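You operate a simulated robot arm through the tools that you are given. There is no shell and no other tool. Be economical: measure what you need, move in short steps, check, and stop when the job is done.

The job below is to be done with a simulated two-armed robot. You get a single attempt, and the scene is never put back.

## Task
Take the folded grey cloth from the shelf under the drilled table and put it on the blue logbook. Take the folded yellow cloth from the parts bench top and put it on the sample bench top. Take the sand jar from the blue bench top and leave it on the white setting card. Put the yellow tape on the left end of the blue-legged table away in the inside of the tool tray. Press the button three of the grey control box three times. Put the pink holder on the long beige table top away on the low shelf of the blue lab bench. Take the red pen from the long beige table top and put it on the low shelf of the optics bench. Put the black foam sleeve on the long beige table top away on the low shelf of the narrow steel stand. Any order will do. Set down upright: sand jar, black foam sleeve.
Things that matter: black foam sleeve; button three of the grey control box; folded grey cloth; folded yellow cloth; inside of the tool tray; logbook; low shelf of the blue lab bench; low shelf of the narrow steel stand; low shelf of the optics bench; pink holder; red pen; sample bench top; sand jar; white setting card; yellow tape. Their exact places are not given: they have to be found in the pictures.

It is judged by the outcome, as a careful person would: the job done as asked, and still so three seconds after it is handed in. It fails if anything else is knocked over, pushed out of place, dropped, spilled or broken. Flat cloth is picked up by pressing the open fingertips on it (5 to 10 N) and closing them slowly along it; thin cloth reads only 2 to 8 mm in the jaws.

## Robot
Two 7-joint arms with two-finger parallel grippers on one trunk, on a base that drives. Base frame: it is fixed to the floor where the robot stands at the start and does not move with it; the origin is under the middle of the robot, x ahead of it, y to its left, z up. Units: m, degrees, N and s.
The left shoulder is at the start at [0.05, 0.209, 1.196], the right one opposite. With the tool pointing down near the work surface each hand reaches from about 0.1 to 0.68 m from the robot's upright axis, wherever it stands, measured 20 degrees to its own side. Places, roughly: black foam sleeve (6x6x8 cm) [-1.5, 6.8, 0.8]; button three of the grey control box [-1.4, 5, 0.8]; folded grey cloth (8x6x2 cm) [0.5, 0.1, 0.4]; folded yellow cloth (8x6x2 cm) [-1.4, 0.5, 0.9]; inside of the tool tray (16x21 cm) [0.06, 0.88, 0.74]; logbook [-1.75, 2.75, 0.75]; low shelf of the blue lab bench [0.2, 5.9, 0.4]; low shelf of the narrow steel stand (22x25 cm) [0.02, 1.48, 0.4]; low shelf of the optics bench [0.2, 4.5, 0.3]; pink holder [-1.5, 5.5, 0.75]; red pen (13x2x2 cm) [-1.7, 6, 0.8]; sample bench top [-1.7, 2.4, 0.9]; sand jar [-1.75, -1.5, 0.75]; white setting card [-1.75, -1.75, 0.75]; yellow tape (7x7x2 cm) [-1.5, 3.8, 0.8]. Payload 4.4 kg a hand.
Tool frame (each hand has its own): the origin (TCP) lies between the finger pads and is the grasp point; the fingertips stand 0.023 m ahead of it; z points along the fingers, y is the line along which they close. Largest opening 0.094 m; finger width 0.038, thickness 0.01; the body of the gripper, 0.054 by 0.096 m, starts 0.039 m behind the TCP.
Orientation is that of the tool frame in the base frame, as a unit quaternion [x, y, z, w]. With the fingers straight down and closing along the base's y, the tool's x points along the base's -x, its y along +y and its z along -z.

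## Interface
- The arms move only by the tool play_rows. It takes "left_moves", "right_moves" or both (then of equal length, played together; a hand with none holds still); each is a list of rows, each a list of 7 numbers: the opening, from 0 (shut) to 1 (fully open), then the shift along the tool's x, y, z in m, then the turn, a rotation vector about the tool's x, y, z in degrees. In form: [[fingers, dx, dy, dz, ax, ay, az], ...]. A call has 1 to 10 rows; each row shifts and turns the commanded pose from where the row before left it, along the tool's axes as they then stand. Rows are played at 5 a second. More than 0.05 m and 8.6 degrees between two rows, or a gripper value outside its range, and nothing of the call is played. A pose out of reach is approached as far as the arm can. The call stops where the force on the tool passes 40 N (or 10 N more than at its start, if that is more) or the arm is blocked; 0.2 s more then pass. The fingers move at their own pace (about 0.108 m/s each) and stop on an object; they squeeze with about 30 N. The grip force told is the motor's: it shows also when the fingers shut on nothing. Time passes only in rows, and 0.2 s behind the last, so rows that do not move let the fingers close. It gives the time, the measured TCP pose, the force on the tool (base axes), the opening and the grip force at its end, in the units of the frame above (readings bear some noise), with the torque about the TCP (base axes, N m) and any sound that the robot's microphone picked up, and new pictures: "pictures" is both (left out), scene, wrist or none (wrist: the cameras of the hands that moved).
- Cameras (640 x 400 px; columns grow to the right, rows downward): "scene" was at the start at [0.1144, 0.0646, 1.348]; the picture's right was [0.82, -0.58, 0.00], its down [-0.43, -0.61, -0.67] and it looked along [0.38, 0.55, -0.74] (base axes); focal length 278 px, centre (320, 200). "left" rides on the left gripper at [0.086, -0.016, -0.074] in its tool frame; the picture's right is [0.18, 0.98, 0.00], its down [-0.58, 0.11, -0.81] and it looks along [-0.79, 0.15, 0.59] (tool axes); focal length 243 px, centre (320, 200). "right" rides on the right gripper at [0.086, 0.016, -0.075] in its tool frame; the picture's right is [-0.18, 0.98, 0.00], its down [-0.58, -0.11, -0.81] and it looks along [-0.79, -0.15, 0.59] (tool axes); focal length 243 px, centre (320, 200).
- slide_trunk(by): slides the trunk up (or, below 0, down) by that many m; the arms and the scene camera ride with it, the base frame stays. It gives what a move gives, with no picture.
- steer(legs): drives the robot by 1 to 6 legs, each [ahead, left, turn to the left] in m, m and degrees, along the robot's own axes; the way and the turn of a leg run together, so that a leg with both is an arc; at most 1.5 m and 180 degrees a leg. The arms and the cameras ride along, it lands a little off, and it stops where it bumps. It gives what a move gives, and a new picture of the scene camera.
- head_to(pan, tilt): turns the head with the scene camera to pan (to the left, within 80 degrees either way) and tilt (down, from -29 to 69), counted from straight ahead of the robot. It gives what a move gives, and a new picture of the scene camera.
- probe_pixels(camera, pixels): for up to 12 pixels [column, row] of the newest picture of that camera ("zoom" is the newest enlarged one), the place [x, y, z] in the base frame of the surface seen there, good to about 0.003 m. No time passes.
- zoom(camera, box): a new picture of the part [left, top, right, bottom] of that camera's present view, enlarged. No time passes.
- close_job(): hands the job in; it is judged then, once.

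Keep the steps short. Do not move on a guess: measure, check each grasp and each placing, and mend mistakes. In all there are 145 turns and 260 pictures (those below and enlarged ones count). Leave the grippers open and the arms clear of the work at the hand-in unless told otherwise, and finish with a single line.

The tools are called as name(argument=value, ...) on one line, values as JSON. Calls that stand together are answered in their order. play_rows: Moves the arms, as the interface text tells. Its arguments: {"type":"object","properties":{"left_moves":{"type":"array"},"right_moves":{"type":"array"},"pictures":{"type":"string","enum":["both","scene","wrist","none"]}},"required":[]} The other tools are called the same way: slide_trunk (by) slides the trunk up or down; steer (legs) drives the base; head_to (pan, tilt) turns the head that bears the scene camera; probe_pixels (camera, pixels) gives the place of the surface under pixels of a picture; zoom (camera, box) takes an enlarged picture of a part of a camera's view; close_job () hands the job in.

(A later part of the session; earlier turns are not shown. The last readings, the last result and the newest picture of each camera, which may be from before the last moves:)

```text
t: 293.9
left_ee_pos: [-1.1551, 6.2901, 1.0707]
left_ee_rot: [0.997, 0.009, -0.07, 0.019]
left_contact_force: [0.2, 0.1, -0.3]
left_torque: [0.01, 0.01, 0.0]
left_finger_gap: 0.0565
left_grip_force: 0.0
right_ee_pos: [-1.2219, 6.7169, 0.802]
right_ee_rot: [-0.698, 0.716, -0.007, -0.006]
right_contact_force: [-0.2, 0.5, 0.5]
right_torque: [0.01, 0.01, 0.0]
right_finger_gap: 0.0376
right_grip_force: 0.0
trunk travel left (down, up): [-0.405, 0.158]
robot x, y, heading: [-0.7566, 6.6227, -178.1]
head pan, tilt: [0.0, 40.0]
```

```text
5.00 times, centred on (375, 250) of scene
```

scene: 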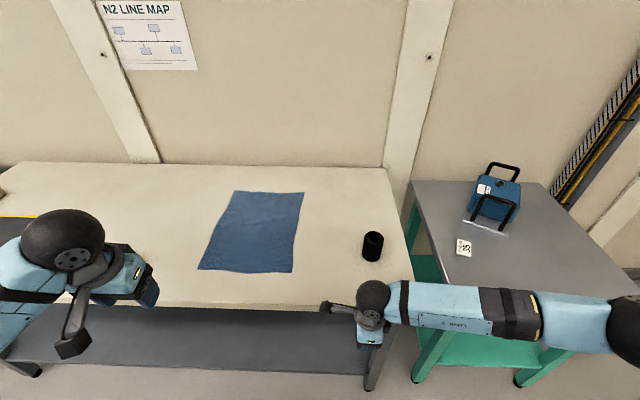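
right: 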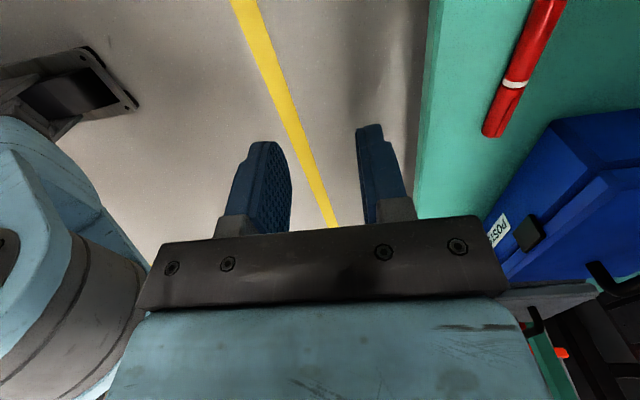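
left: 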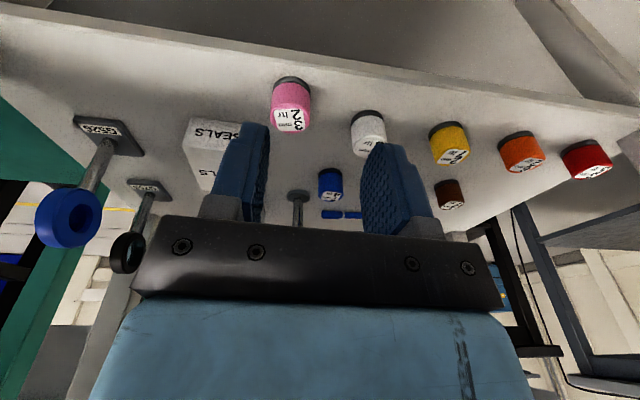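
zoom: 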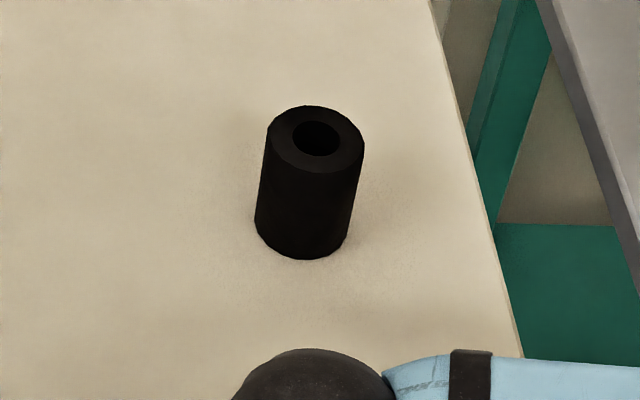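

Sleeve axis is ≈(-1.470,6.758), top 0.879. I raise the right hand, level and open the left, and drive to line up the left hand.

play_rows(right_moves=[[0.4, 0, 0, -0.045, 0, 0, 0], [0.4, 0, 0, -0.045, 0, 0, 0], [0.4, 0, 0, -0.045, 0, 0, 0], [0.4, 0, 0, -0.045, 0, 0, 0], [0.4, 0, 0, -0.045, 0, 0, 0]], left_moves=[[1, 0, 0, 0, 0, 8, 0], [1, 0, 0, 0, 0, 0, 0], [1, 0, 0, 0, 0, 0, 0], [1, 0, 0, 0, 0, 0, 0], [1, 0, 0, 0, 0, 0, 0]], pictures="none")

steer(legs=[[0.14, -0.22, -1.9]])

```text
t: 295.1
left_ee_pos: [-1.1543, 6.2901, 1.07]
left_ee_rot: [1.0, 0.012, -0.001, 0.019]
left_contact_force: [-1.5, 0.8, 0.1]
left_torque: [0.0, 0.04, 0.0]
left_finger_gap: 0.0938
left_grip_force: 0.0
right_ee_pos: [-1.2227, 6.7206, 1.0272]
right_ee_rot: [-0.698, 0.716, -0.008, -0.005]
right_contact_force: [-0.1, 0.5, -0.2]
right_torque: [0.01, 0.0, -0.03]
right_finger_gap: 0.0376
right_grip_force: 0.1
trunk travel left (down, up): [-0.405, 0.158]
robot x, y, heading: [-0.7546, 6.6209, -178.1]
head pan, tilt: [0.0, 40.0]
```

```text
t: 297.7
left_ee_pos: [-1.3094, 6.5204, 1.0702]
left_ee_rot: [1.0, -0.006, -0.001, 0.018]
left_contact_force: [0.4, -1.0, 0.2]
left_torque: [-0.02, 0.02, 0.0]
left_finger_gap: 0.0941
left_grip_force: 0.0
right_ee_pos: [-1.3635, 6.953, 1.0273]
right_ee_rot: [-0.686, 0.727, -0.007, -0.006]
right_contact_force: [0.2, 0.4, 0.0]
right_torque: [-0.01, 0.02, 0.0]
right_finger_gap: 0.0377
right_grip_force: 0.1
trunk travel left (down, up): [-0.405, 0.158]
robot x, y, heading: [-0.8996, 6.8396, -179.8]
head pan, tilt: [0.0, 40.0]
```

scene: 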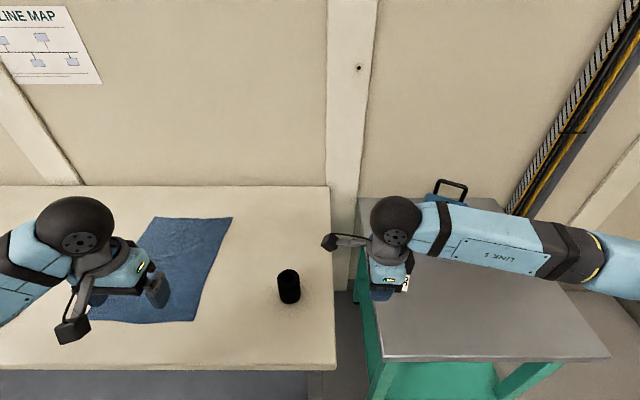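

I bring the left hand above the sleeve (right hand moves aside a little).

play_rows(left_moves=[[1, -0.0268, -0.0397, 0, 2, 0, 0], [1, -0.0268, -0.0397, 0, 0, 0, 0], [1, -0.0268, -0.0397, 0, 0, 0, 0], [1, -0.0268, -0.0397, 0, 0, 0, 0], [1, -0.0268, -0.0397, 0, 0, 0, 0], [1, -0.0268, -0.0397, 0, 0, 0, 0], [1, 0, 0, 0.04, 0, 0, 0], [1, 0, 0, 0, 0, 0, 0]], right_moves=[[0.4, -0.04, 0, 0, 0, 0, 0], [0.4, -0.04, 0, 0, 0, 0, 0], [0.4, -0.02, 0, 0, 0, 0, 0], [0.4, 0, 0, 0, 0, 0, 0], [0.4, 0, 0, 0, 0, 0, 0], [0.4, 0, 0, 0, 0, 0, 0], [0.4, 0, 0, 0, 0, 0, 0], [0.4, 0, 0, 0, 0, 0, 0]], pictures="none")

zoom(camera="left", box=[0, 0, 640, 400])

```text
t: 299.5
left_ee_pos: [-1.4683, 6.761, 1.0288]
left_ee_rot: [1.0, -0.005, -0.002, 0.001]
left_contact_force: [0.8, -1.0, 0.2]
left_torque: [-0.02, -0.02, 0.02]
left_finger_gap: 0.094
left_grip_force: 0.1
right_ee_pos: [-1.3566, 7.0524, 1.0252]
right_ee_rot: [-0.686, 0.727, -0.007, -0.006]
right_contact_force: [0.1, -0.6, 0.1]
right_torque: [-0.02, -0.04, -0.03]
right_finger_gap: 0.0379
right_grip_force: 0.0
trunk travel left (down, up): [-0.405, 0.158]
robot x, y, heading: [-0.8993, 6.8406, -180.0]
head pan, tilt: [0.0, 40.0]
```

```text
1.00 times, centred on (320, 200) of left (not enlarged: the box is as wide or as high as the picture)
```

zoom: 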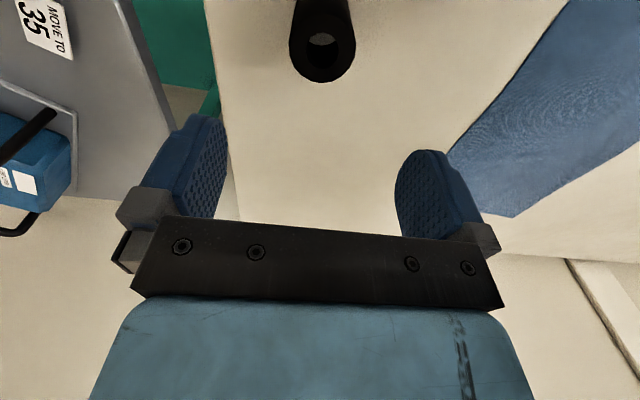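

probe_pixels(camera="zoom", pixels=[[293, 42], [352, 42], [322, 72], [320, 25], [322, 80]])

```text
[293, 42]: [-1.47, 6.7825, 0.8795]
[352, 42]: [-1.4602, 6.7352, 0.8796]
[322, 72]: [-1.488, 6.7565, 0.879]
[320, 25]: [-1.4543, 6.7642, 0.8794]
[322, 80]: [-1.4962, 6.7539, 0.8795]
```

Centred. I descend to z≈0.848 and close on the sleeve.

play_rows(left_moves=[[1, 0, 0.003, 0.045, 0, 0, 0], [1, 0, 0, 0.045, 0, 0, 0], [1, 0, 0, 0.045, 0, 0, 0], [1, 0, 0, 0.044, 0, 0, 0], [0.8, 0, 0, 0, 0, 0, 0], [0.6, 0, 0, 0, 0, 0, 0], [0.4, 0, 0, 0, 0, 0, 0], [0.3, 0, 0, 0, 0, 0, 0], [0.3, 0, 0, 0, 0, 0, 0]], pictures="wrist")

```text
t: 301.5
left_ee_pos: [-1.4681, 6.758, 0.8495]
left_ee_rot: [1.0, -0.005, -0.001, 0.001]
left_contact_force: [-0.3, 1.3, 0.4]
left_torque: [-0.01, -0.01, -0.03]
left_finger_gap: 0.0558
left_grip_force: 30.1
right_ee_pos: [-1.3564, 7.0521, 1.0262]
right_ee_rot: [-0.686, 0.727, -0.007, -0.006]
right_contact_force: [-0.1, 1.2, 0.3]
right_torque: [0.02, 0.01, 0.03]
right_finger_gap: 0.0374
right_grip_force: 0.1
trunk travel left (down, up): [-0.405, 0.158]
robot x, y, heading: [-0.903, 6.8447, -179.7]
head pan, tilt: [0.0, 40.0]
```

left: 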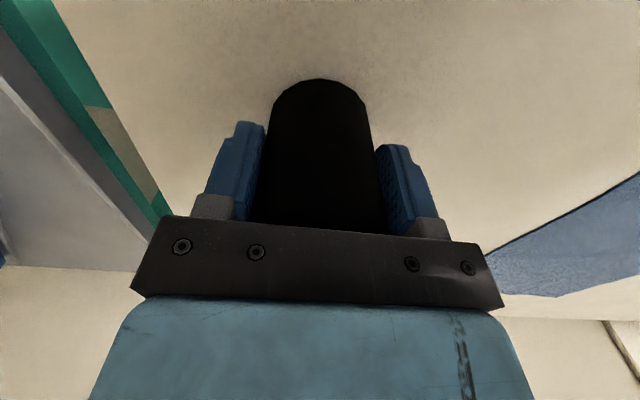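

Sleeve gripped (56 mm). I lift it, retract, and drive south to the tape.

play_rows(left_moves=[[0.3, 0, 0, -0.045, 0, 0, 0], [0.3, 0, 0, -0.045, 0, 0, 0], [0.3, 0, 0, -0.045, 0, 0, 0], [0.3, 0, 0, -0.045, 0, 0, 0], [0.3, 0.045, 0, 0, 0, 0, 0], [0.3, 0.045, 0, 0, 0, 0, 0], [0.3, 0.045, 0, 0, 0, 0, 0], [0.3, 0.045, 0.02, 0, 0, 0, 0]], pictures="none")

steer(legs=[[-0.22, 0, 0], [0, 1.5, 0], [0, 1.5, 0], [0, 0.1, 0]])

```text
t: 303.3
left_ee_pos: [-1.2845, 6.7329, 1.029]
left_ee_rot: [1.0, -0.004, -0.001, 0.0]
left_contact_force: [0.3, 0.6, -0.6]
left_torque: [0.0, 0.05, 0.0]
left_finger_gap: 0.0559
left_grip_force: 30.0
right_ee_pos: [-1.3557, 7.0515, 1.0259]
right_ee_rot: [-0.686, 0.727, -0.006, -0.006]
right_contact_force: [0.5, -0.4, -0.5]
right_torque: [0.03, 0.02, 0.0]
right_finger_gap: 0.0378
right_grip_force: 0.0
trunk travel left (down, up): [-0.405, 0.158]
robot x, y, heading: [-0.9016, 6.8439, -180.1]
head pan, tilt: [0.0, 40.0]
```

```text
t: 331.9
left_ee_pos: [-1.0578, 3.6429, 1.0296]
left_ee_rot: [1.0, -0.008, -0.002, 0.001]
left_contact_force: [1.4, 0.4, 0.2]
left_torque: [-0.02, -0.04, -0.01]
left_finger_gap: 0.0559
left_grip_force: 30.2
right_ee_pos: [-1.1262, 3.9597, 1.0249]
right_ee_rot: [-0.684, 0.729, -0.006, -0.005]
right_contact_force: [0.3, 0.2, -0.2]
right_torque: [0.01, 0.01, 0.0]
right_finger_gap: 0.0379
right_grip_force: 0.0
trunk travel left (down, up): [-0.405, 0.158]
robot x, y, heading: [-0.6707, 3.7469, 179.8]
head pan, tilt: [0.0, 40.0]
```

scene: 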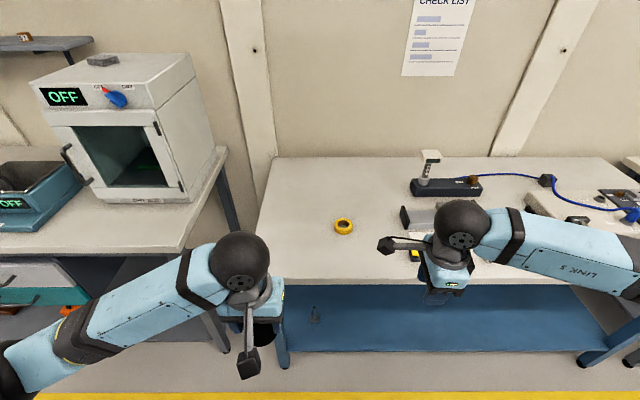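

The sleeve is still held; the yellow tape is at (343,226). I measure and pull closer.

probe_pixels(camera="scene", pixels=[[343, 221], [334, 226], [353, 226], [343, 233], [325, 240], [412, 255], [407, 218]])

steer(legs=[[0.25, 0, 0]])

```text
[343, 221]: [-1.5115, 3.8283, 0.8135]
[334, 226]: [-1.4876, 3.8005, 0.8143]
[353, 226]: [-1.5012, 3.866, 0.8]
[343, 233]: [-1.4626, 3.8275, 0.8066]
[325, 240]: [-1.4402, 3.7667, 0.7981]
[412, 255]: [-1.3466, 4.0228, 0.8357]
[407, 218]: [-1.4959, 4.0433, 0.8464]
```

```text
t: 333.7
left_ee_pos: [-1.3065, 3.6438, 1.0287]
left_ee_rot: [1.0, -0.008, -0.001, 0.001]
left_contact_force: [-0.2, -0.7, -0.6]
left_torque: [0.01, -0.02, 0.01]
left_finger_gap: 0.0562
left_grip_force: 29.7
right_ee_pos: [-1.3769, 3.9612, 1.0256]
right_ee_rot: [-0.685, 0.729, -0.008, -0.005]
right_contact_force: [0.1, -1.3, 0.1]
right_torque: [0.0, -0.03, -0.01]
right_finger_gap: 0.0379
right_grip_force: 0.1
trunk travel left (down, up): [-0.405, 0.158]
robot x, y, heading: [-0.9213, 3.7481, 179.8]
head pan, tilt: [0.0, 40.0]
```

scene: 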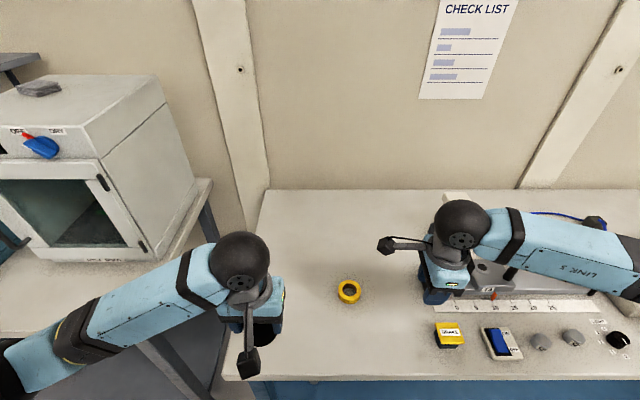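

play_rows(right_moves=[[1, 0.0345, 0.0262, 0, 0, 0, 0], [1, 0.0345, 0.0262, 0, 0, 0, 0], [1, 0.0345, 0.0262, 0, 0, 0, 0], [1, 0.0345, 0.0262, 0, 0, 0, 0], [1, 0, 0, 0.04, 0, 0, 0], [1, 0, 0, 0.04, 0, 0, 0], [1, 0, 0, 0, 0, 0, 0]], pictures="wrist")

```text
t: 335.3
left_ee_pos: [-1.3057, 3.6433, 1.0286]
left_ee_rot: [1.0, -0.007, -0.002, 0.001]
left_contact_force: [-0.1, 0.1, -0.5]
left_torque: [0.03, 0.01, 0.0]
left_finger_gap: 0.0562
left_grip_force: 30.3
right_ee_pos: [-1.4888, 3.8285, 0.948]
right_ee_rot: [-0.686, 0.728, -0.007, -0.006]
right_contact_force: [-0.5, -0.3, -0.1]
right_torque: [-0.03, 0.0, -0.01]
right_finger_gap: 0.0942
right_grip_force: 0.1
trunk travel left (down, up): [-0.405, 0.158]
robot x, y, heading: [-0.9215, 3.7502, 179.9]
head pan, tilt: [0.0, 40.0]
```

right: 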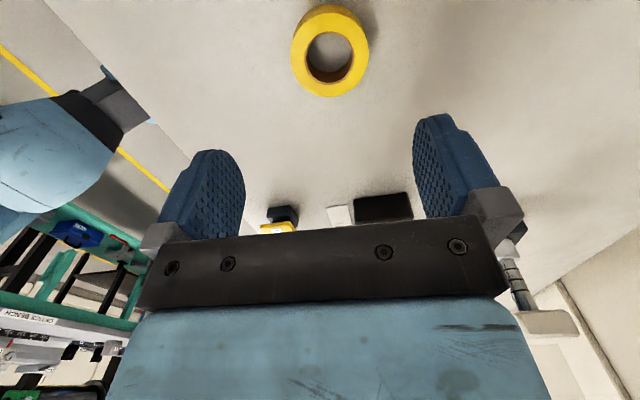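

probe_pixels(camera="right", pixels=[[295, 45], [366, 50], [330, 90], [330, 12], [330, 50]])

```text
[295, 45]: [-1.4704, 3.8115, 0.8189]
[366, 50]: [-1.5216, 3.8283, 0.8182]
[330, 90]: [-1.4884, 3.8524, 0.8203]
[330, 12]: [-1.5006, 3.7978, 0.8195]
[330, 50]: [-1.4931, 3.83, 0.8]
```

Tape centre is ≈(-1.496,3.825), top 0.82. I descend around it and close.

play_rows(right_moves=[[1, 0.003, 0.007, 0.04, 0, 0, 0], [1, 0, 0, 0.04, 0, 0, 0], [1, 0, 0, 0.041, 0, 0, 0], [0.9, 0, 0, 0, 0, 0, 0], [0.7, 0, 0, 0, 0, 0, 0], [0.5, 0, 0, 0, 0, 0, 0], [0.3, 0, 0, 0, 0, 0, 0], [0.3, 0, 0, 0, 0, 0, 0]], pictures="wrist")

```text
t: 337.1
left_ee_pos: [-1.3074, 3.6432, 1.0298]
left_ee_rot: [1.0, -0.007, -0.002, 0.001]
left_contact_force: [1.0, 0.4, 0.3]
left_torque: [-0.01, 0.01, -0.01]
left_finger_gap: 0.056
left_grip_force: 30.2
right_ee_pos: [-1.4954, 3.8233, 0.8269]
right_ee_rot: [-0.685, 0.729, -0.007, -0.005]
right_contact_force: [0.2, -0.7, -0.9]
right_torque: [0.01, 0.01, 0.01]
right_finger_gap: 0.0612
right_grip_force: 29.6
trunk travel left (down, up): [-0.405, 0.158]
robot x, y, heading: [-0.923, 3.7453, 179.9]
head pan, tilt: [0.0, 40.0]
```

right: 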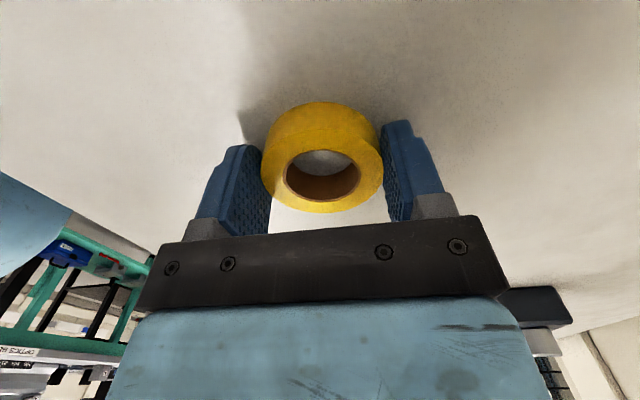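

Tape gripped (61 mm). I lift, retract, back up, turn around and drive south to the steel stand.

play_rows(right_moves=[[0.3, 0, 0, -0.045, 0, 0, 0], [0.3, 0, 0, -0.045, 0, 0, 0], [0.3, 0, 0, -0.045, 0, 0, 0], [0.3, 0, 0, -0.045, 0, 0, 0], [0.3, -0.01, -0.045, 0, 0, 0, 0], [0.3, -0.01, -0.045, 0, 0, 0, 0], [0.3, -0.01, -0.045, 0, 0, 0, 0], [0.3, -0.01, -0.03, 0, 0, 0, 0], [0.3, 0, 0, 0, 0, 0, 0]], pictures="wrist")

steer(legs=[[-0.23, 0, 0], [0, 1.0, 0], [0, 0, 180], [0, -1.3, 0]])

```text
t: 339.1
left_ee_pos: [-1.3068, 3.642, 1.0298]
left_ee_rot: [1.0, -0.007, -0.001, 0.001]
left_contact_force: [0.1, -0.5, 0.2]
left_torque: [0.0, -0.02, 0.02]
left_finger_gap: 0.056
left_grip_force: 30.3
right_ee_pos: [-1.3298, 3.8566, 1.0085]
right_ee_rot: [-0.684, 0.729, -0.007, -0.006]
right_contact_force: [-0.5, 0.0, 0.2]
right_torque: [0.02, -0.03, 0.01]
right_finger_gap: 0.0612
right_grip_force: 29.3
trunk travel left (down, up): [-0.405, 0.158]
robot x, y, heading: [-0.9205, 3.7502, 180.2]
head pan, tilt: [0.0, 40.0]
```

right: 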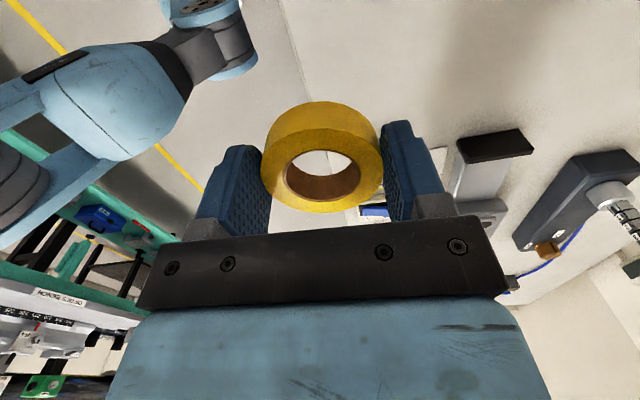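

```text
t: 368.1
left_ee_pos: [-0.2959, 1.5546, 1.0303]
left_ee_rot: [-0.002, 1.0, 0.001, 0.001]
left_contact_force: [-0.8, 0.8, -0.3]
left_torque: [-0.03, 0.0, 0.02]
left_finger_gap: 0.056
left_grip_force: 29.7
right_ee_pos: [-0.2689, 1.3409, 1.0075]
right_ee_rot: [0.723, 0.691, 0.007, -0.007]
right_contact_force: [0.0, 0.0, -0.7]
right_torque: [0.03, 0.01, -0.02]
right_finger_gap: 0.0612
right_grip_force: 30.5
trunk travel left (down, up): [-0.405, 0.158]
robot x, y, heading: [-0.6807, 1.4412, 1.2]
head pan, tilt: [0.0, 40.0]
```

scene: 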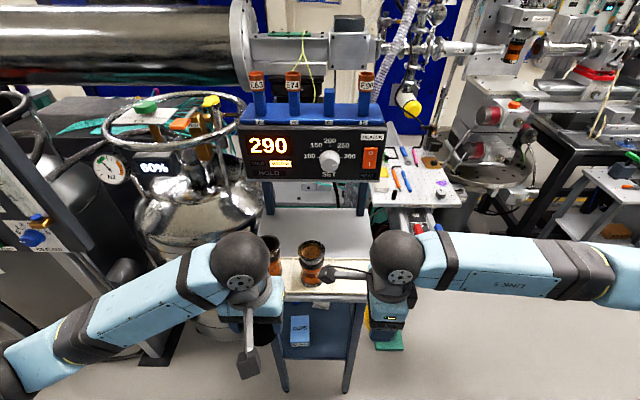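

The narrow steel stand is ahead at (315,290) with its low shelf around (310,345). I zoom and measure.

zoom(camera="scene", box=[240, 210, 480, 400])

probe_pixels(camera="scene", pixels=[[300, 325], [325, 345], [300, 345], [340, 325], [345, 352], [290, 357], [315, 298], [360, 292], [290, 292], [312, 245], [372, 200], [435, 190]])

```text
2.11 times, centred on (360, 305) of scene
```

zoom: 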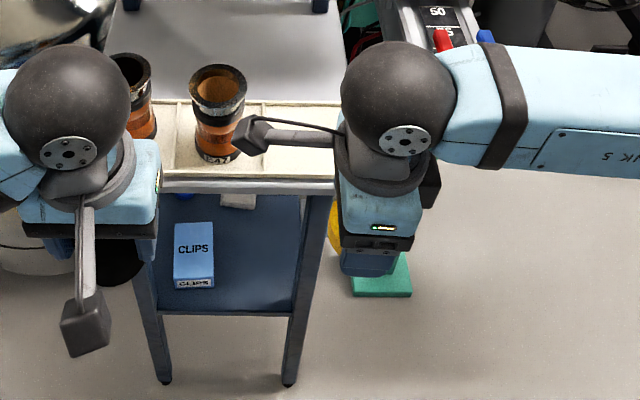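

```text
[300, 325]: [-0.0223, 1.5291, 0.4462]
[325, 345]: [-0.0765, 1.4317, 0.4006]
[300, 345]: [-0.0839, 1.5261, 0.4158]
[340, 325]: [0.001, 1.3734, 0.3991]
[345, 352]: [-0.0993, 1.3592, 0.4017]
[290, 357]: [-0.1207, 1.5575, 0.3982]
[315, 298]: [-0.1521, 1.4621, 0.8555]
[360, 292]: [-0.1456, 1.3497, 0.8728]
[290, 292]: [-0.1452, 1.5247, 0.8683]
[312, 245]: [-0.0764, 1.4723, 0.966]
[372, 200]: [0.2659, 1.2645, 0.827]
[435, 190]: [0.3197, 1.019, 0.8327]
```

The shelf is free at ≈(-0.03,1.42), right of the CLIPS box. I shift right a bit, straighten, and lower the trunk.

steer(legs=[[0.0, -0.2, -1.2]])

slide_trunk(by=-0.39)

head_to(pan=15, tilt=40)

```text
t: 370.5
left_ee_pos: [-0.2926, 1.3458, 1.0294]
left_ee_rot: [0.008, 1.0, 0.001, 0.001]
left_contact_force: [0.0, 0.6, -0.3]
left_torque: [-0.02, -0.01, -0.02]
left_finger_gap: 0.0561
left_grip_force: 29.8
right_ee_pos: [-0.2702, 1.1321, 1.0063]
right_ee_rot: [0.729, 0.684, 0.006, -0.007]
right_contact_force: [-0.3, 0.2, -0.1]
right_torque: [0.03, 0.02, 0.01]
right_finger_gap: 0.0611
right_grip_force: 30.1
trunk travel left (down, up): [-0.405, 0.158]
robot x, y, heading: [-0.6742, 1.2404, -0.2]
head pan, tilt: [0.0, 40.0]
```

scene: 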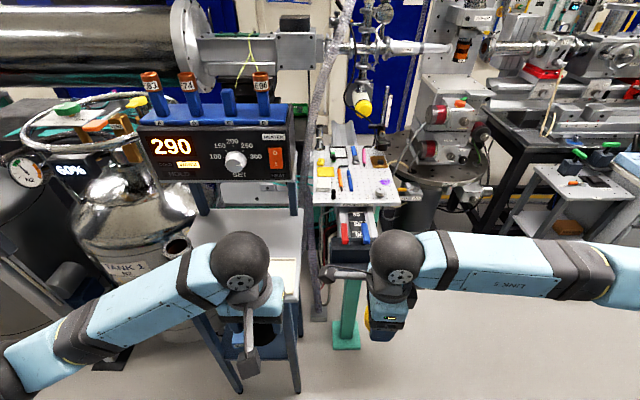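

```text
t: 374.3
left_ee_pos: [-0.2939, 1.3455, 0.6398]
left_ee_rot: [0.007, 1.0, 0.001, 0.002]
left_contact_force: [0.0, 0.2, -1.0]
left_torque: [-0.01, 0.01, 0.0]
left_finger_gap: 0.0559
left_grip_force: 30.2
right_ee_pos: [-0.269, 1.1322, 0.6169]
right_ee_rot: [0.729, 0.685, 0.005, -0.006]
right_contact_force: [-0.2, 0.0, 0.8]
right_torque: [-0.02, 0.01, -0.01]
right_finger_gap: 0.061
right_grip_force: 29.7
trunk travel left (down, up): [-0.015, 0.548]
robot x, y, heading: [-0.6786, 1.2441, -0.1]
head pan, tilt: [0.0, 40.0]
```

```text
t: 375.1
left_ee_pos: [-0.2926, 1.3459, 0.6397]
left_ee_rot: [0.007, 1.0, 0.001, 0.002]
left_contact_force: [0.1, -0.2, -0.2]
left_torque: [0.0, 0.03, -0.01]
left_finger_gap: 0.0559
left_grip_force: 30.2
right_ee_pos: [-0.2704, 1.1319, 0.617]
right_ee_rot: [0.729, 0.685, 0.006, -0.006]
right_contact_force: [-0.7, 0.1, -0.1]
right_torque: [-0.01, -0.02, 0.02]
right_finger_gap: 0.0614
right_grip_force: 29.9
trunk travel left (down, up): [-0.015, 0.548]
robot x, y, heading: [-0.6794, 1.2415, -0.0]
head pan, tilt: [15.0, 40.0]
```

scene: 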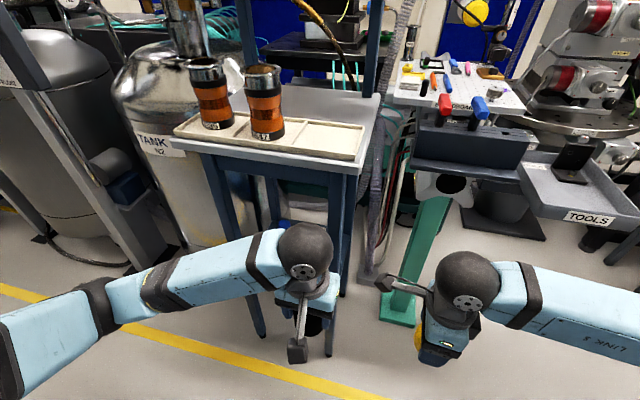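

I bring the sleeve forward a little, down to z≈0.49, and across to y≈1.42, in front of the shelf.

play_rows(left_moves=[[0.3, -0.03, 0, 0, 0, 0, 0], [0.3, -0.03, 0, 0, 0, 0, 0], [0.3, 0, 0, 0.048, 0, 0, 0], [0.3, 0, 0, 0.048, 0, 0, 0], [0.3, 0, 0, 0.048, 0, 0, 0], [0.3, 0, 0.037, 0, 0, 0, 0], [0.3, 0, 0.037, 0, 0, 0, 0], [0.3, 0, 0, 0, 0, 0, 0]])

```text
t: 376.9
left_ee_pos: [-0.2322, 1.4188, 0.4962]
left_ee_rot: [0.009, 1.0, 0.002, 0.002]
left_contact_force: [0.0, 0.0, -0.4]
left_torque: [0.02, -0.04, -0.02]
left_finger_gap: 0.056
left_grip_force: 30.0
right_ee_pos: [-0.2702, 1.1334, 0.6179]
right_ee_rot: [0.728, 0.685, 0.006, -0.007]
right_contact_force: [-0.2, 0.6, 0.0]
right_torque: [0.03, -0.01, 0.04]
right_finger_gap: 0.0613
right_grip_force: 29.3
trunk travel left (down, up): [-0.015, 0.548]
robot x, y, heading: [-0.6806, 1.245, -0.1]
head pan, tilt: [15.0, 40.0]
```

scene: 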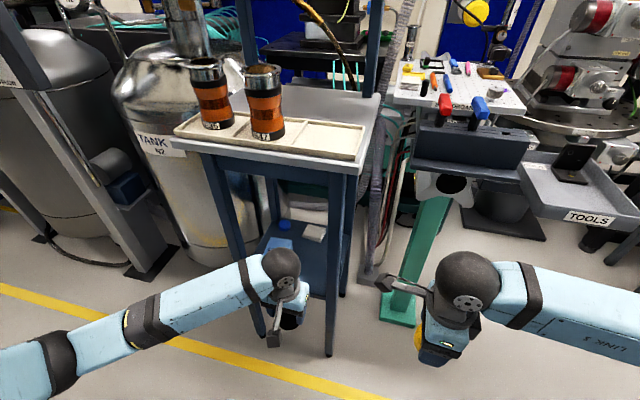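
left: 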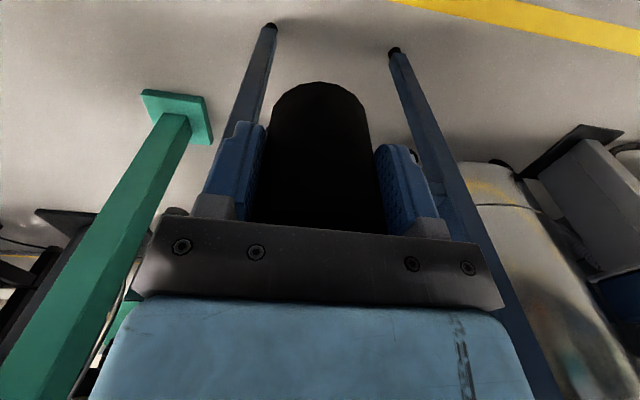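

I measure the legs and shelf objects from this view.

probe_pixels(camera="scene", pixels=[[330, 290], [326, 250], [337, 250], [230, 230], [313, 232], [285, 226], [278, 243], [310, 255], [318, 265], [315, 285], [250, 260]])

zoom(camera="scene", box=[210, 180, 370, 350])

```text
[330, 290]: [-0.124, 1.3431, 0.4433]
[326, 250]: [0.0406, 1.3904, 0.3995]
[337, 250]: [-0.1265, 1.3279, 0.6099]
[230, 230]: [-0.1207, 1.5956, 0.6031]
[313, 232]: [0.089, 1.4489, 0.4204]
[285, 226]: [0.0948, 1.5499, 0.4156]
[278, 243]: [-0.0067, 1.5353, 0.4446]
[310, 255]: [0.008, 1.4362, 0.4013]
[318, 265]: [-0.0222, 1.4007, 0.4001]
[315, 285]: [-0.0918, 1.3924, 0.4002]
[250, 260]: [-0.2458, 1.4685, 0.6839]
```

```text
2.35 times, centred on (290, 265) of scene
```

zoom: 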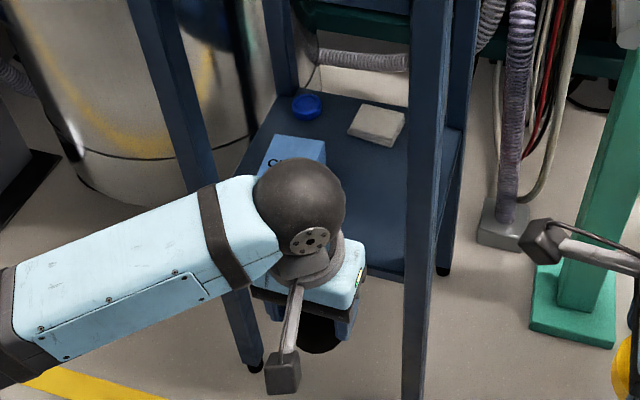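

Corridor y 1.35–1.50 is free. I check the forearm line against the left-front leg (y≈1.59).

probe_pixels(camera="scene", pixels=[[205, 285], [150, 310], [100, 330], [50, 355], [282, 265]])

```text
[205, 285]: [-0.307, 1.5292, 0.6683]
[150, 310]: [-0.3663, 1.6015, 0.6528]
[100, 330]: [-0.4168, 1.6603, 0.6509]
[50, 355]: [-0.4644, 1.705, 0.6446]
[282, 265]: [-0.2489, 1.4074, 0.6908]
```

Once extended, the forearm will clear the leg by about 5 cm. I advance to x≈-0.035.

play_rows(left_moves=[[0.3, -0.04, 0.002, 0, 0, 0, 0], [0.3, -0.04, 0.002, 0, 0, 0, 0], [0.3, -0.04, 0.002, 0, 0, 0, 0], [0.3, -0.04, 0, 0, 0, 0, 0], [0.3, -0.037, 0, 0, 0, 0, 0], [0.3, 0, 0, 0, 0, 0, 0]])

```text
t: 378.2
left_ee_pos: [-0.0336, 1.422, 0.4959]
left_ee_rot: [0.008, 1.0, 0.001, 0.002]
left_contact_force: [0.3, -0.5, -0.4]
left_torque: [-0.03, 0.02, 0.0]
left_finger_gap: 0.0562
left_grip_force: 29.8
right_ee_pos: [-0.2687, 1.133, 0.6185]
right_ee_rot: [0.728, 0.685, 0.005, -0.006]
right_contact_force: [-0.5, 0.2, -1.1]
right_torque: [0.02, -0.01, 0.01]
right_finger_gap: 0.0611
right_grip_force: 30.1
trunk travel left (down, up): [-0.015, 0.548]
robot x, y, heading: [-0.6748, 1.2438, -0.2]
head pan, tilt: [15.0, 40.0]
```

scene: 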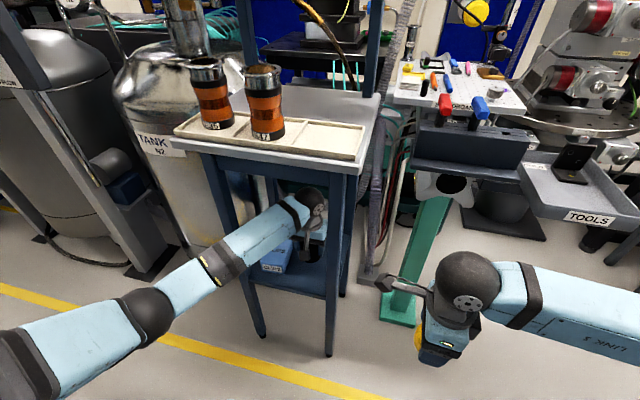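
left: 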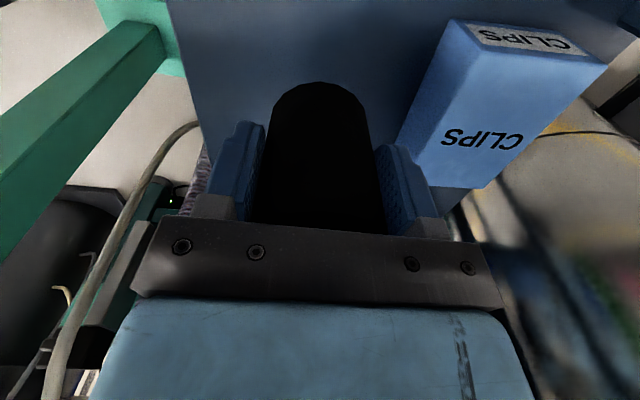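

I lower the sleeve to the shelf.

play_rows(left_moves=[[0.3, 0, -0.005, 0.02, 0, 0, 0], [0.3, 0, 0, 0.02, 0, 0, 0], [0.3, 0, 0, 0.004, 0, 0, 0], [0.3, 0, 0, 0.003, 0, 0, 0], [0.3, 0, 0, 0, 0, 0, 0]], pictures="wrist")

```text
t: 379.4
left_ee_pos: [-0.0334, 1.4152, 0.4487]
left_ee_rot: [0.008, 1.0, 0.001, 0.001]
left_contact_force: [-1.2, 1.2, 3.3]
left_torque: [-0.01, 0.03, -0.07]
left_finger_gap: 0.0559
left_grip_force: 30.2
right_ee_pos: [-0.2704, 1.1325, 0.6179]
right_ee_rot: [0.729, 0.685, 0.006, -0.007]
right_contact_force: [0.6, -0.6, 0.1]
right_torque: [-0.03, -0.03, -0.01]
right_finger_gap: 0.0611
right_grip_force: 29.6
trunk travel left (down, up): [-0.015, 0.548]
robot x, y, heading: [-0.6779, 1.2358, 0.1]
head pan, tilt: [15.0, 40.0]
```

left: 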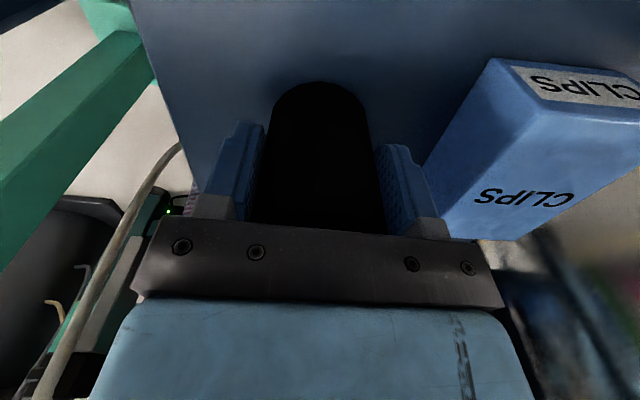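

On the shelf (3 N up). I open just enough, rise 7.5 cm above it, and withdraw.

play_rows(left_moves=[[0.55, 0, 0, 0, 0, 0, 0], [0.72, 0, 0, 0, 0, 0, 0], [0.72, 0, 0, 0, 0, 0, 0], [0.72, 0, 0, -0.025, 0, 0, 0], [0.72, 0, 0, -0.025, 0, 0, 0], [0.72, 0, 0, -0.025, 0, 0, 0], [0.72, 0.03, 0, 0, 0, 0, 0], [0.72, 0.04, 0, 0, 0, 0, 0]], pictures="wrist")

```text
t: 381.2
left_ee_pos: [-0.1037, 1.4174, 0.5251]
left_ee_rot: [0.008, 1.0, 0.002, 0.001]
left_contact_force: [-0.3, -0.2, 0.2]
left_torque: [0.03, -0.01, -0.02]
left_finger_gap: 0.0678
left_grip_force: 0.0
right_ee_pos: [-0.2701, 1.1324, 0.6171]
right_ee_rot: [0.729, 0.684, 0.005, -0.007]
right_contact_force: [-0.3, 0.7, -0.1]
right_torque: [0.02, 0.02, 0.01]
right_finger_gap: 0.0612
right_grip_force: 29.7
trunk travel left (down, up): [-0.015, 0.548]
robot x, y, heading: [-0.6772, 1.2445, -0.2]
head pan, tilt: [15.0, 40.0]
```

left: 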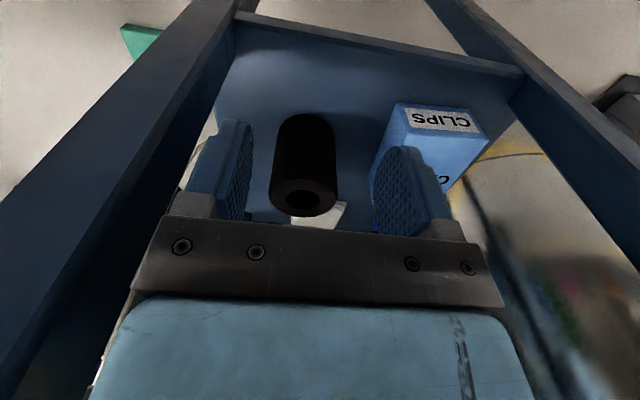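

The sleeve stands upright. I withdraw with the base and measure the tool tray seen at (575,190).

probe_pixels(camera="scene", pixels=[[545, 190], [590, 195], [605, 205], [570, 165], [588, 217], [530, 175], [635, 220], [560, 205], [575, 185], [475, 140]])

steer(legs=[[-0.18, 0, 0]])

slide_trunk(by=0.4)

head_to(pan=-12, tilt=40)

```text
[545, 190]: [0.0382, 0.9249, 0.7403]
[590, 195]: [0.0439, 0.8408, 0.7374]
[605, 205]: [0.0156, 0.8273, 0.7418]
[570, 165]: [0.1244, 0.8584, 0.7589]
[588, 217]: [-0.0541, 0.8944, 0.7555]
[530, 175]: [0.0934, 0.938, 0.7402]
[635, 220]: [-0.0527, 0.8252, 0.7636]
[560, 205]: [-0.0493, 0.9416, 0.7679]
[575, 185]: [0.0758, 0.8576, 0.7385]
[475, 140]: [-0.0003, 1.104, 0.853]
```

```text
t: 382.8
left_ee_pos: [-0.2835, 1.4184, 0.5245]
left_ee_rot: [0.008, 1.0, 0.001, 0.002]
left_contact_force: [0.2, 0.3, 0.6]
left_torque: [-0.03, 0.01, 0.0]
left_finger_gap: 0.0676
left_grip_force: 0.0
right_ee_pos: [-0.4471, 1.1328, 0.617]
right_ee_rot: [0.729, 0.685, 0.006, -0.006]
right_contact_force: [0.0, 0.1, -0.7]
right_torque: [0.03, -0.01, -0.04]
right_finger_gap: 0.061
right_grip_force: 30.3
trunk travel left (down, up): [-0.015, 0.548]
robot x, y, heading: [-0.8581, 1.2387, -0.1]
head pan, tilt: [15.0, 40.0]
```

scene: 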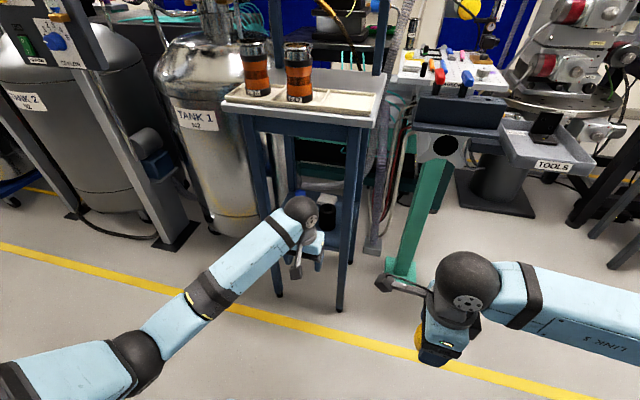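

```text
t: 386.6
left_ee_pos: [-0.2844, 1.418, 0.9249]
left_ee_rot: [0.008, 1.0, 0.001, 0.001]
left_contact_force: [-0.9, 0.5, 0.4]
left_torque: [0.02, -0.03, 0.0]
left_finger_gap: 0.0677
left_grip_force: 0.1
right_ee_pos: [-0.4489, 1.1332, 1.0166]
right_ee_rot: [0.729, 0.684, 0.006, -0.006]
right_contact_force: [0.6, 0.2, -0.8]
right_torque: [0.02, 0.01, -0.01]
right_finger_gap: 0.0611
right_grip_force: 30.2
trunk travel left (down, up): [-0.415, 0.148]
robot x, y, heading: [-0.856, 1.2413, -0.1]
head pan, tilt: [15.0, 40.0]
```

```text
t: 387.5
left_ee_pos: [-0.2842, 1.4175, 0.9244]
left_ee_rot: [0.008, 1.0, 0.001, 0.002]
left_contact_force: [-0.2, -0.5, -0.4]
left_torque: [0.01, 0.03, 0.0]
left_finger_gap: 0.0676
left_grip_force: 0.1
right_ee_pos: [-0.4483, 1.1333, 1.0163]
right_ee_rot: [0.729, 0.684, 0.006, -0.007]
right_contact_force: [-0.5, 1.0, -0.7]
right_torque: [-0.02, 0.01, -0.05]
right_finger_gap: 0.0611
right_grip_force: 30.0
trunk travel left (down, up): [-0.415, 0.148]
robot x, y, heading: [-0.8542, 1.2446, -0.2]
head pan, tilt: [-12.0, 40.0]
```

scene: 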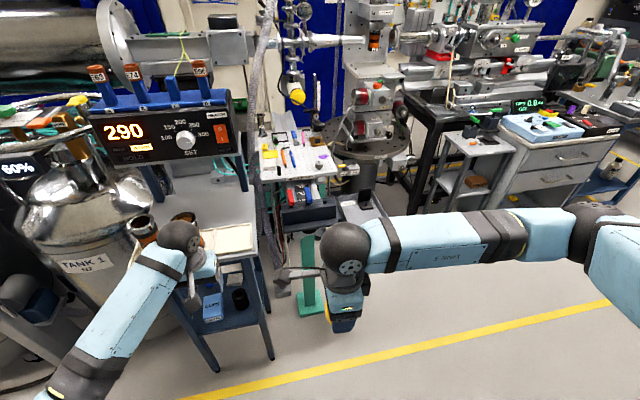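

The tray floor is at z≈0.74 with free space around (0.02,0.88). I tuck the left hand back and drive to line up the right hand.

play_rows(left_moves=[[0.72, 0.045, 0, 0, 0, 0, 0], [0.72, 0.045, 0, 0, 0, 0, 0], [0.72, 0.045, 0, 0, 0, 0, 0], [0.72, 0.045, 0, 0, 0, 0, 0], [0.72, 0, 0, -0.045, 0, 0, 0], [0.72, 0, 0, -0.045, 0, 0, 0], [0.72, 0, 0, -0.045, 0, 0, 0]], pictures="none")

steer(legs=[[0, -0.25, 0], [0.28, 0, 0]])

```text
t: 389.1
left_ee_pos: [-0.4646, 1.4218, 1.059]
left_ee_rot: [0.007, 1.0, 0.001, 0.0]
left_contact_force: [0.7, 0.3, -0.1]
left_torque: [0.02, -0.01, 0.02]
left_finger_gap: 0.0678
left_grip_force: 0.1
right_ee_pos: [-0.4486, 1.134, 1.0166]
right_ee_rot: [0.729, 0.684, 0.005, -0.007]
right_contact_force: [0.0, 0.1, 0.3]
right_torque: [-0.01, 0.0, 0.01]
right_finger_gap: 0.0612
right_grip_force: 29.9
trunk travel left (down, up): [-0.415, 0.148]
robot x, y, heading: [-0.8538, 1.2415, 0.2]
head pan, tilt: [-12.0, 40.0]
```

```text
t: 393.4
left_ee_pos: [-0.1851, 1.1758, 1.0577]
left_ee_rot: [0.006, 1.0, 0.001, 0.001]
left_contact_force: [0.3, 0.0, -0.6]
left_torque: [-0.04, -0.01, 0.01]
left_finger_gap: 0.0678
left_grip_force: 0.1
right_ee_pos: [-0.1687, 0.8872, 1.0174]
right_ee_rot: [0.728, 0.686, 0.006, -0.007]
right_contact_force: [0.5, -0.1, -0.2]
right_torque: [-0.01, -0.01, -0.04]
right_finger_gap: 0.0611
right_grip_force: 29.9
trunk travel left (down, up): [-0.415, 0.148]
robot x, y, heading: [-0.5768, 0.9949, -0.0]
head pan, tilt: [-12.0, 40.0]
```

scene: 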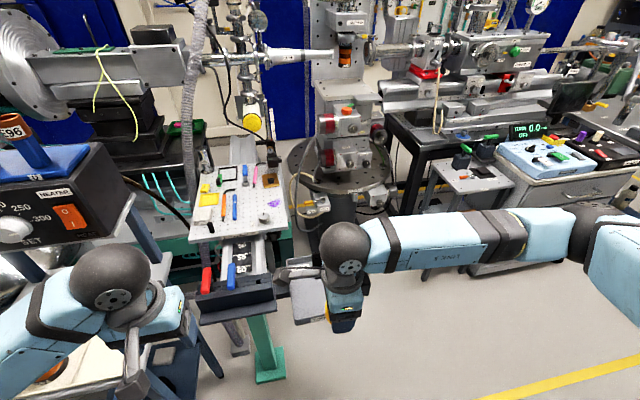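

I move the right hand forward above the tray and part-way down.

play_rows(right_moves=[[0.3, 0.003, 0.047, 0, 0, 0, 0], [0.3, 0.003, 0.047, 0, 0, 0, 0], [0.3, 0.003, 0.047, 0, 0, 0, 0], [0.3, 0.003, 0.047, 0, 0, 0, 0], [0.3, 0, 0, 0.04, 0, 0, 0], [0.3, 0, 0, 0.04, 0, 0, 0], [0.3, 0, 0, 0.04, 0, 0, 0], [0.3, 0, 0, 0, 0, 0, 0]])

```text
t: 395.2
left_ee_pos: [-0.1865, 1.1754, 1.0583]
left_ee_rot: [0.007, 1.0, 0.001, 0.002]
left_contact_force: [0.5, -0.1, 0.2]
left_torque: [0.0, -0.04, -0.02]
left_finger_gap: 0.0675
left_grip_force: 0.0
right_ee_pos: [0.0193, 0.8892, 0.895]
right_ee_rot: [0.728, 0.685, 0.006, -0.007]
right_contact_force: [-1.4, 0.7, 0.1]
right_torque: [-0.04, 0.05, 0.01]
right_finger_gap: 0.0609
right_grip_force: 29.4
trunk travel left (down, up): [-0.415, 0.148]
robot x, y, heading: [-0.5749, 0.9953, -0.0]
head pan, tilt: [-12.0, 40.0]
```

scene: 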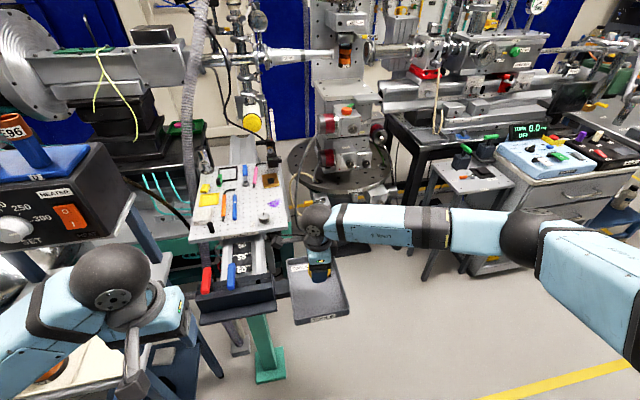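
right: 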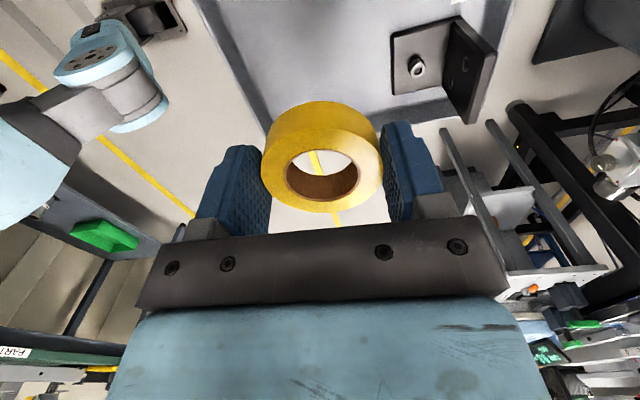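

I probe the tray's rim and floor to get its extents.

probe_pixels(camera="scene", pixels=[[290, 263], [296, 318], [348, 312], [336, 263], [300, 300], [340, 300], [335, 280], [322, 302], [320, 290]])

probe_pixels(camera="right", pixels=[[265, 120], [240, 70], [330, 60], [380, 105], [440, 125], [420, 80], [460, 60], [330, 80]])

```text
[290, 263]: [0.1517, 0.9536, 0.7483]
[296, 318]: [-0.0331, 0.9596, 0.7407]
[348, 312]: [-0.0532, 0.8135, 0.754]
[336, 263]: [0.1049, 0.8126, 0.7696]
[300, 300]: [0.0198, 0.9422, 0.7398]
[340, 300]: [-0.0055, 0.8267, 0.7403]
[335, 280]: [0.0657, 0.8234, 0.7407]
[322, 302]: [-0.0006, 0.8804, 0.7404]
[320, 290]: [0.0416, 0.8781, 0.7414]
```

```text
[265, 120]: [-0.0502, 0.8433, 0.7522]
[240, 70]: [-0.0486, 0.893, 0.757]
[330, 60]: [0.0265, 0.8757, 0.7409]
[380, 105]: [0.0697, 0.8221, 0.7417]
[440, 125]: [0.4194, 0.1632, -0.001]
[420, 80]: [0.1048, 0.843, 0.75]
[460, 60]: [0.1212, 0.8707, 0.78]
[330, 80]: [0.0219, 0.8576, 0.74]
```

probe_pixels(camera="scene", pixels=[[272, 290], [275, 300], [262, 285], [283, 270], [240, 300], [270, 310]])

```text
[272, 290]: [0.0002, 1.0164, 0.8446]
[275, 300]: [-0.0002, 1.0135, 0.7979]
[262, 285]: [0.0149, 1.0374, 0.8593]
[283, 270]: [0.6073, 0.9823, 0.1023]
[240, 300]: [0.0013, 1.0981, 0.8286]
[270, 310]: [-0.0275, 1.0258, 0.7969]
```

The rack block ends at y≈1.013, so I shift 1.5 cm south for camera clearance and lower the tape.

play_rows(right_moves=[[0.3, -0.015, 0, 0, 0, 0, 0], [0.3, 0, 0, 0.04, 0, 0, 0], [0.3, 0, 0, 0.04, 0, 0, 0], [0.3, 0, 0, 0.04, 0, 0, 0], [0.3, 0, 0, 0.004, 0, 0, 0], [0.3, 0, 0, 0, 0, 0, 0]], pictures="wrist")

```text
t: 396.6
left_ee_pos: [-0.1835, 1.1747, 1.0578]
left_ee_rot: [0.007, 1.0, 0.001, 0.001]
left_contact_force: [-0.1, 0.5, -0.6]
left_torque: [0.06, -0.01, -0.03]
left_finger_gap: 0.0676
left_grip_force: 0.1
right_ee_pos: [0.0186, 0.8758, 0.7718]
right_ee_rot: [0.728, 0.686, 0.007, -0.006]
right_contact_force: [-0.7, 0.0, -0.8]
right_torque: [-0.02, 0.0, 0.01]
right_finger_gap: 0.061
right_grip_force: 29.9
trunk travel left (down, up): [-0.415, 0.148]
robot x, y, heading: [-0.5779, 0.9928, 0.2]
head pan, tilt: [-12.0, 40.0]
```

right: 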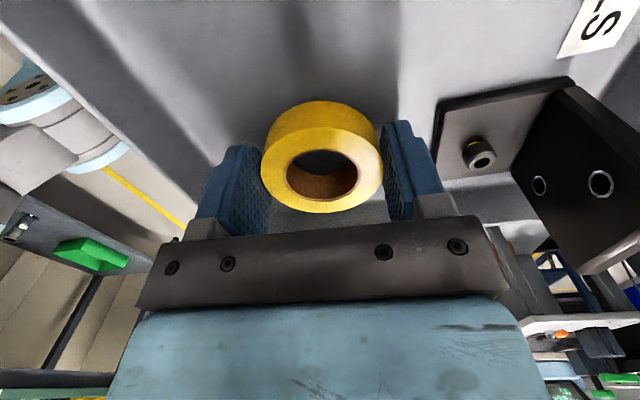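

Inside the tray and clear of the bracket. I lower 3 mm, open a little, rise and withdraw.

play_rows(right_moves=[[0.3, 0, 0, 0.003, 0, 0, 0], [0.7, 0, 0, 0, 0, 0, 0], [0.78, 0, 0, 0, 0, 0, 0], [0.78, 0, 0, 0, 0, 0, 0], [0.78, 0, 0, -0.045, 0, 0, 0], [0.78, 0, 0, -0.045, 0, 0, 0], [0.78, 0, 0, -0.045, 0, 0, 0], [0.78, 0, 0, -0.045, 0, 0, 0], [0.78, 0, -0.045, 0, 0, 0, 0], [0.78, 0, -0.045, 0, 0, 0, 0]], pictures="wrist")

```text
t: 398.8
left_ee_pos: [-0.1858, 1.1752, 1.0595]
left_ee_rot: [0.006, 1.0, 0.0, 0.003]
left_contact_force: [-0.2, -0.1, 0.5]
left_torque: [0.0, 0.0, 0.0]
left_finger_gap: 0.0679
left_grip_force: 0.0
right_ee_pos: [-0.073, 0.8793, 0.9494]
right_ee_rot: [0.728, 0.685, 0.005, -0.006]
right_contact_force: [-0.7, 0.8, 0.4]
right_torque: [0.01, -0.01, 0.01]
right_finger_gap: 0.0737
right_grip_force: 0.0
trunk travel left (down, up): [-0.415, 0.148]
robot x, y, heading: [-0.576, 0.9939, 0.0]
head pan, tilt: [-12.0, 40.0]
```

right: 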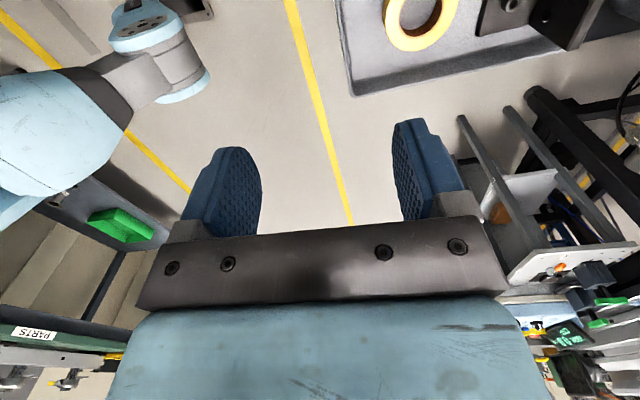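

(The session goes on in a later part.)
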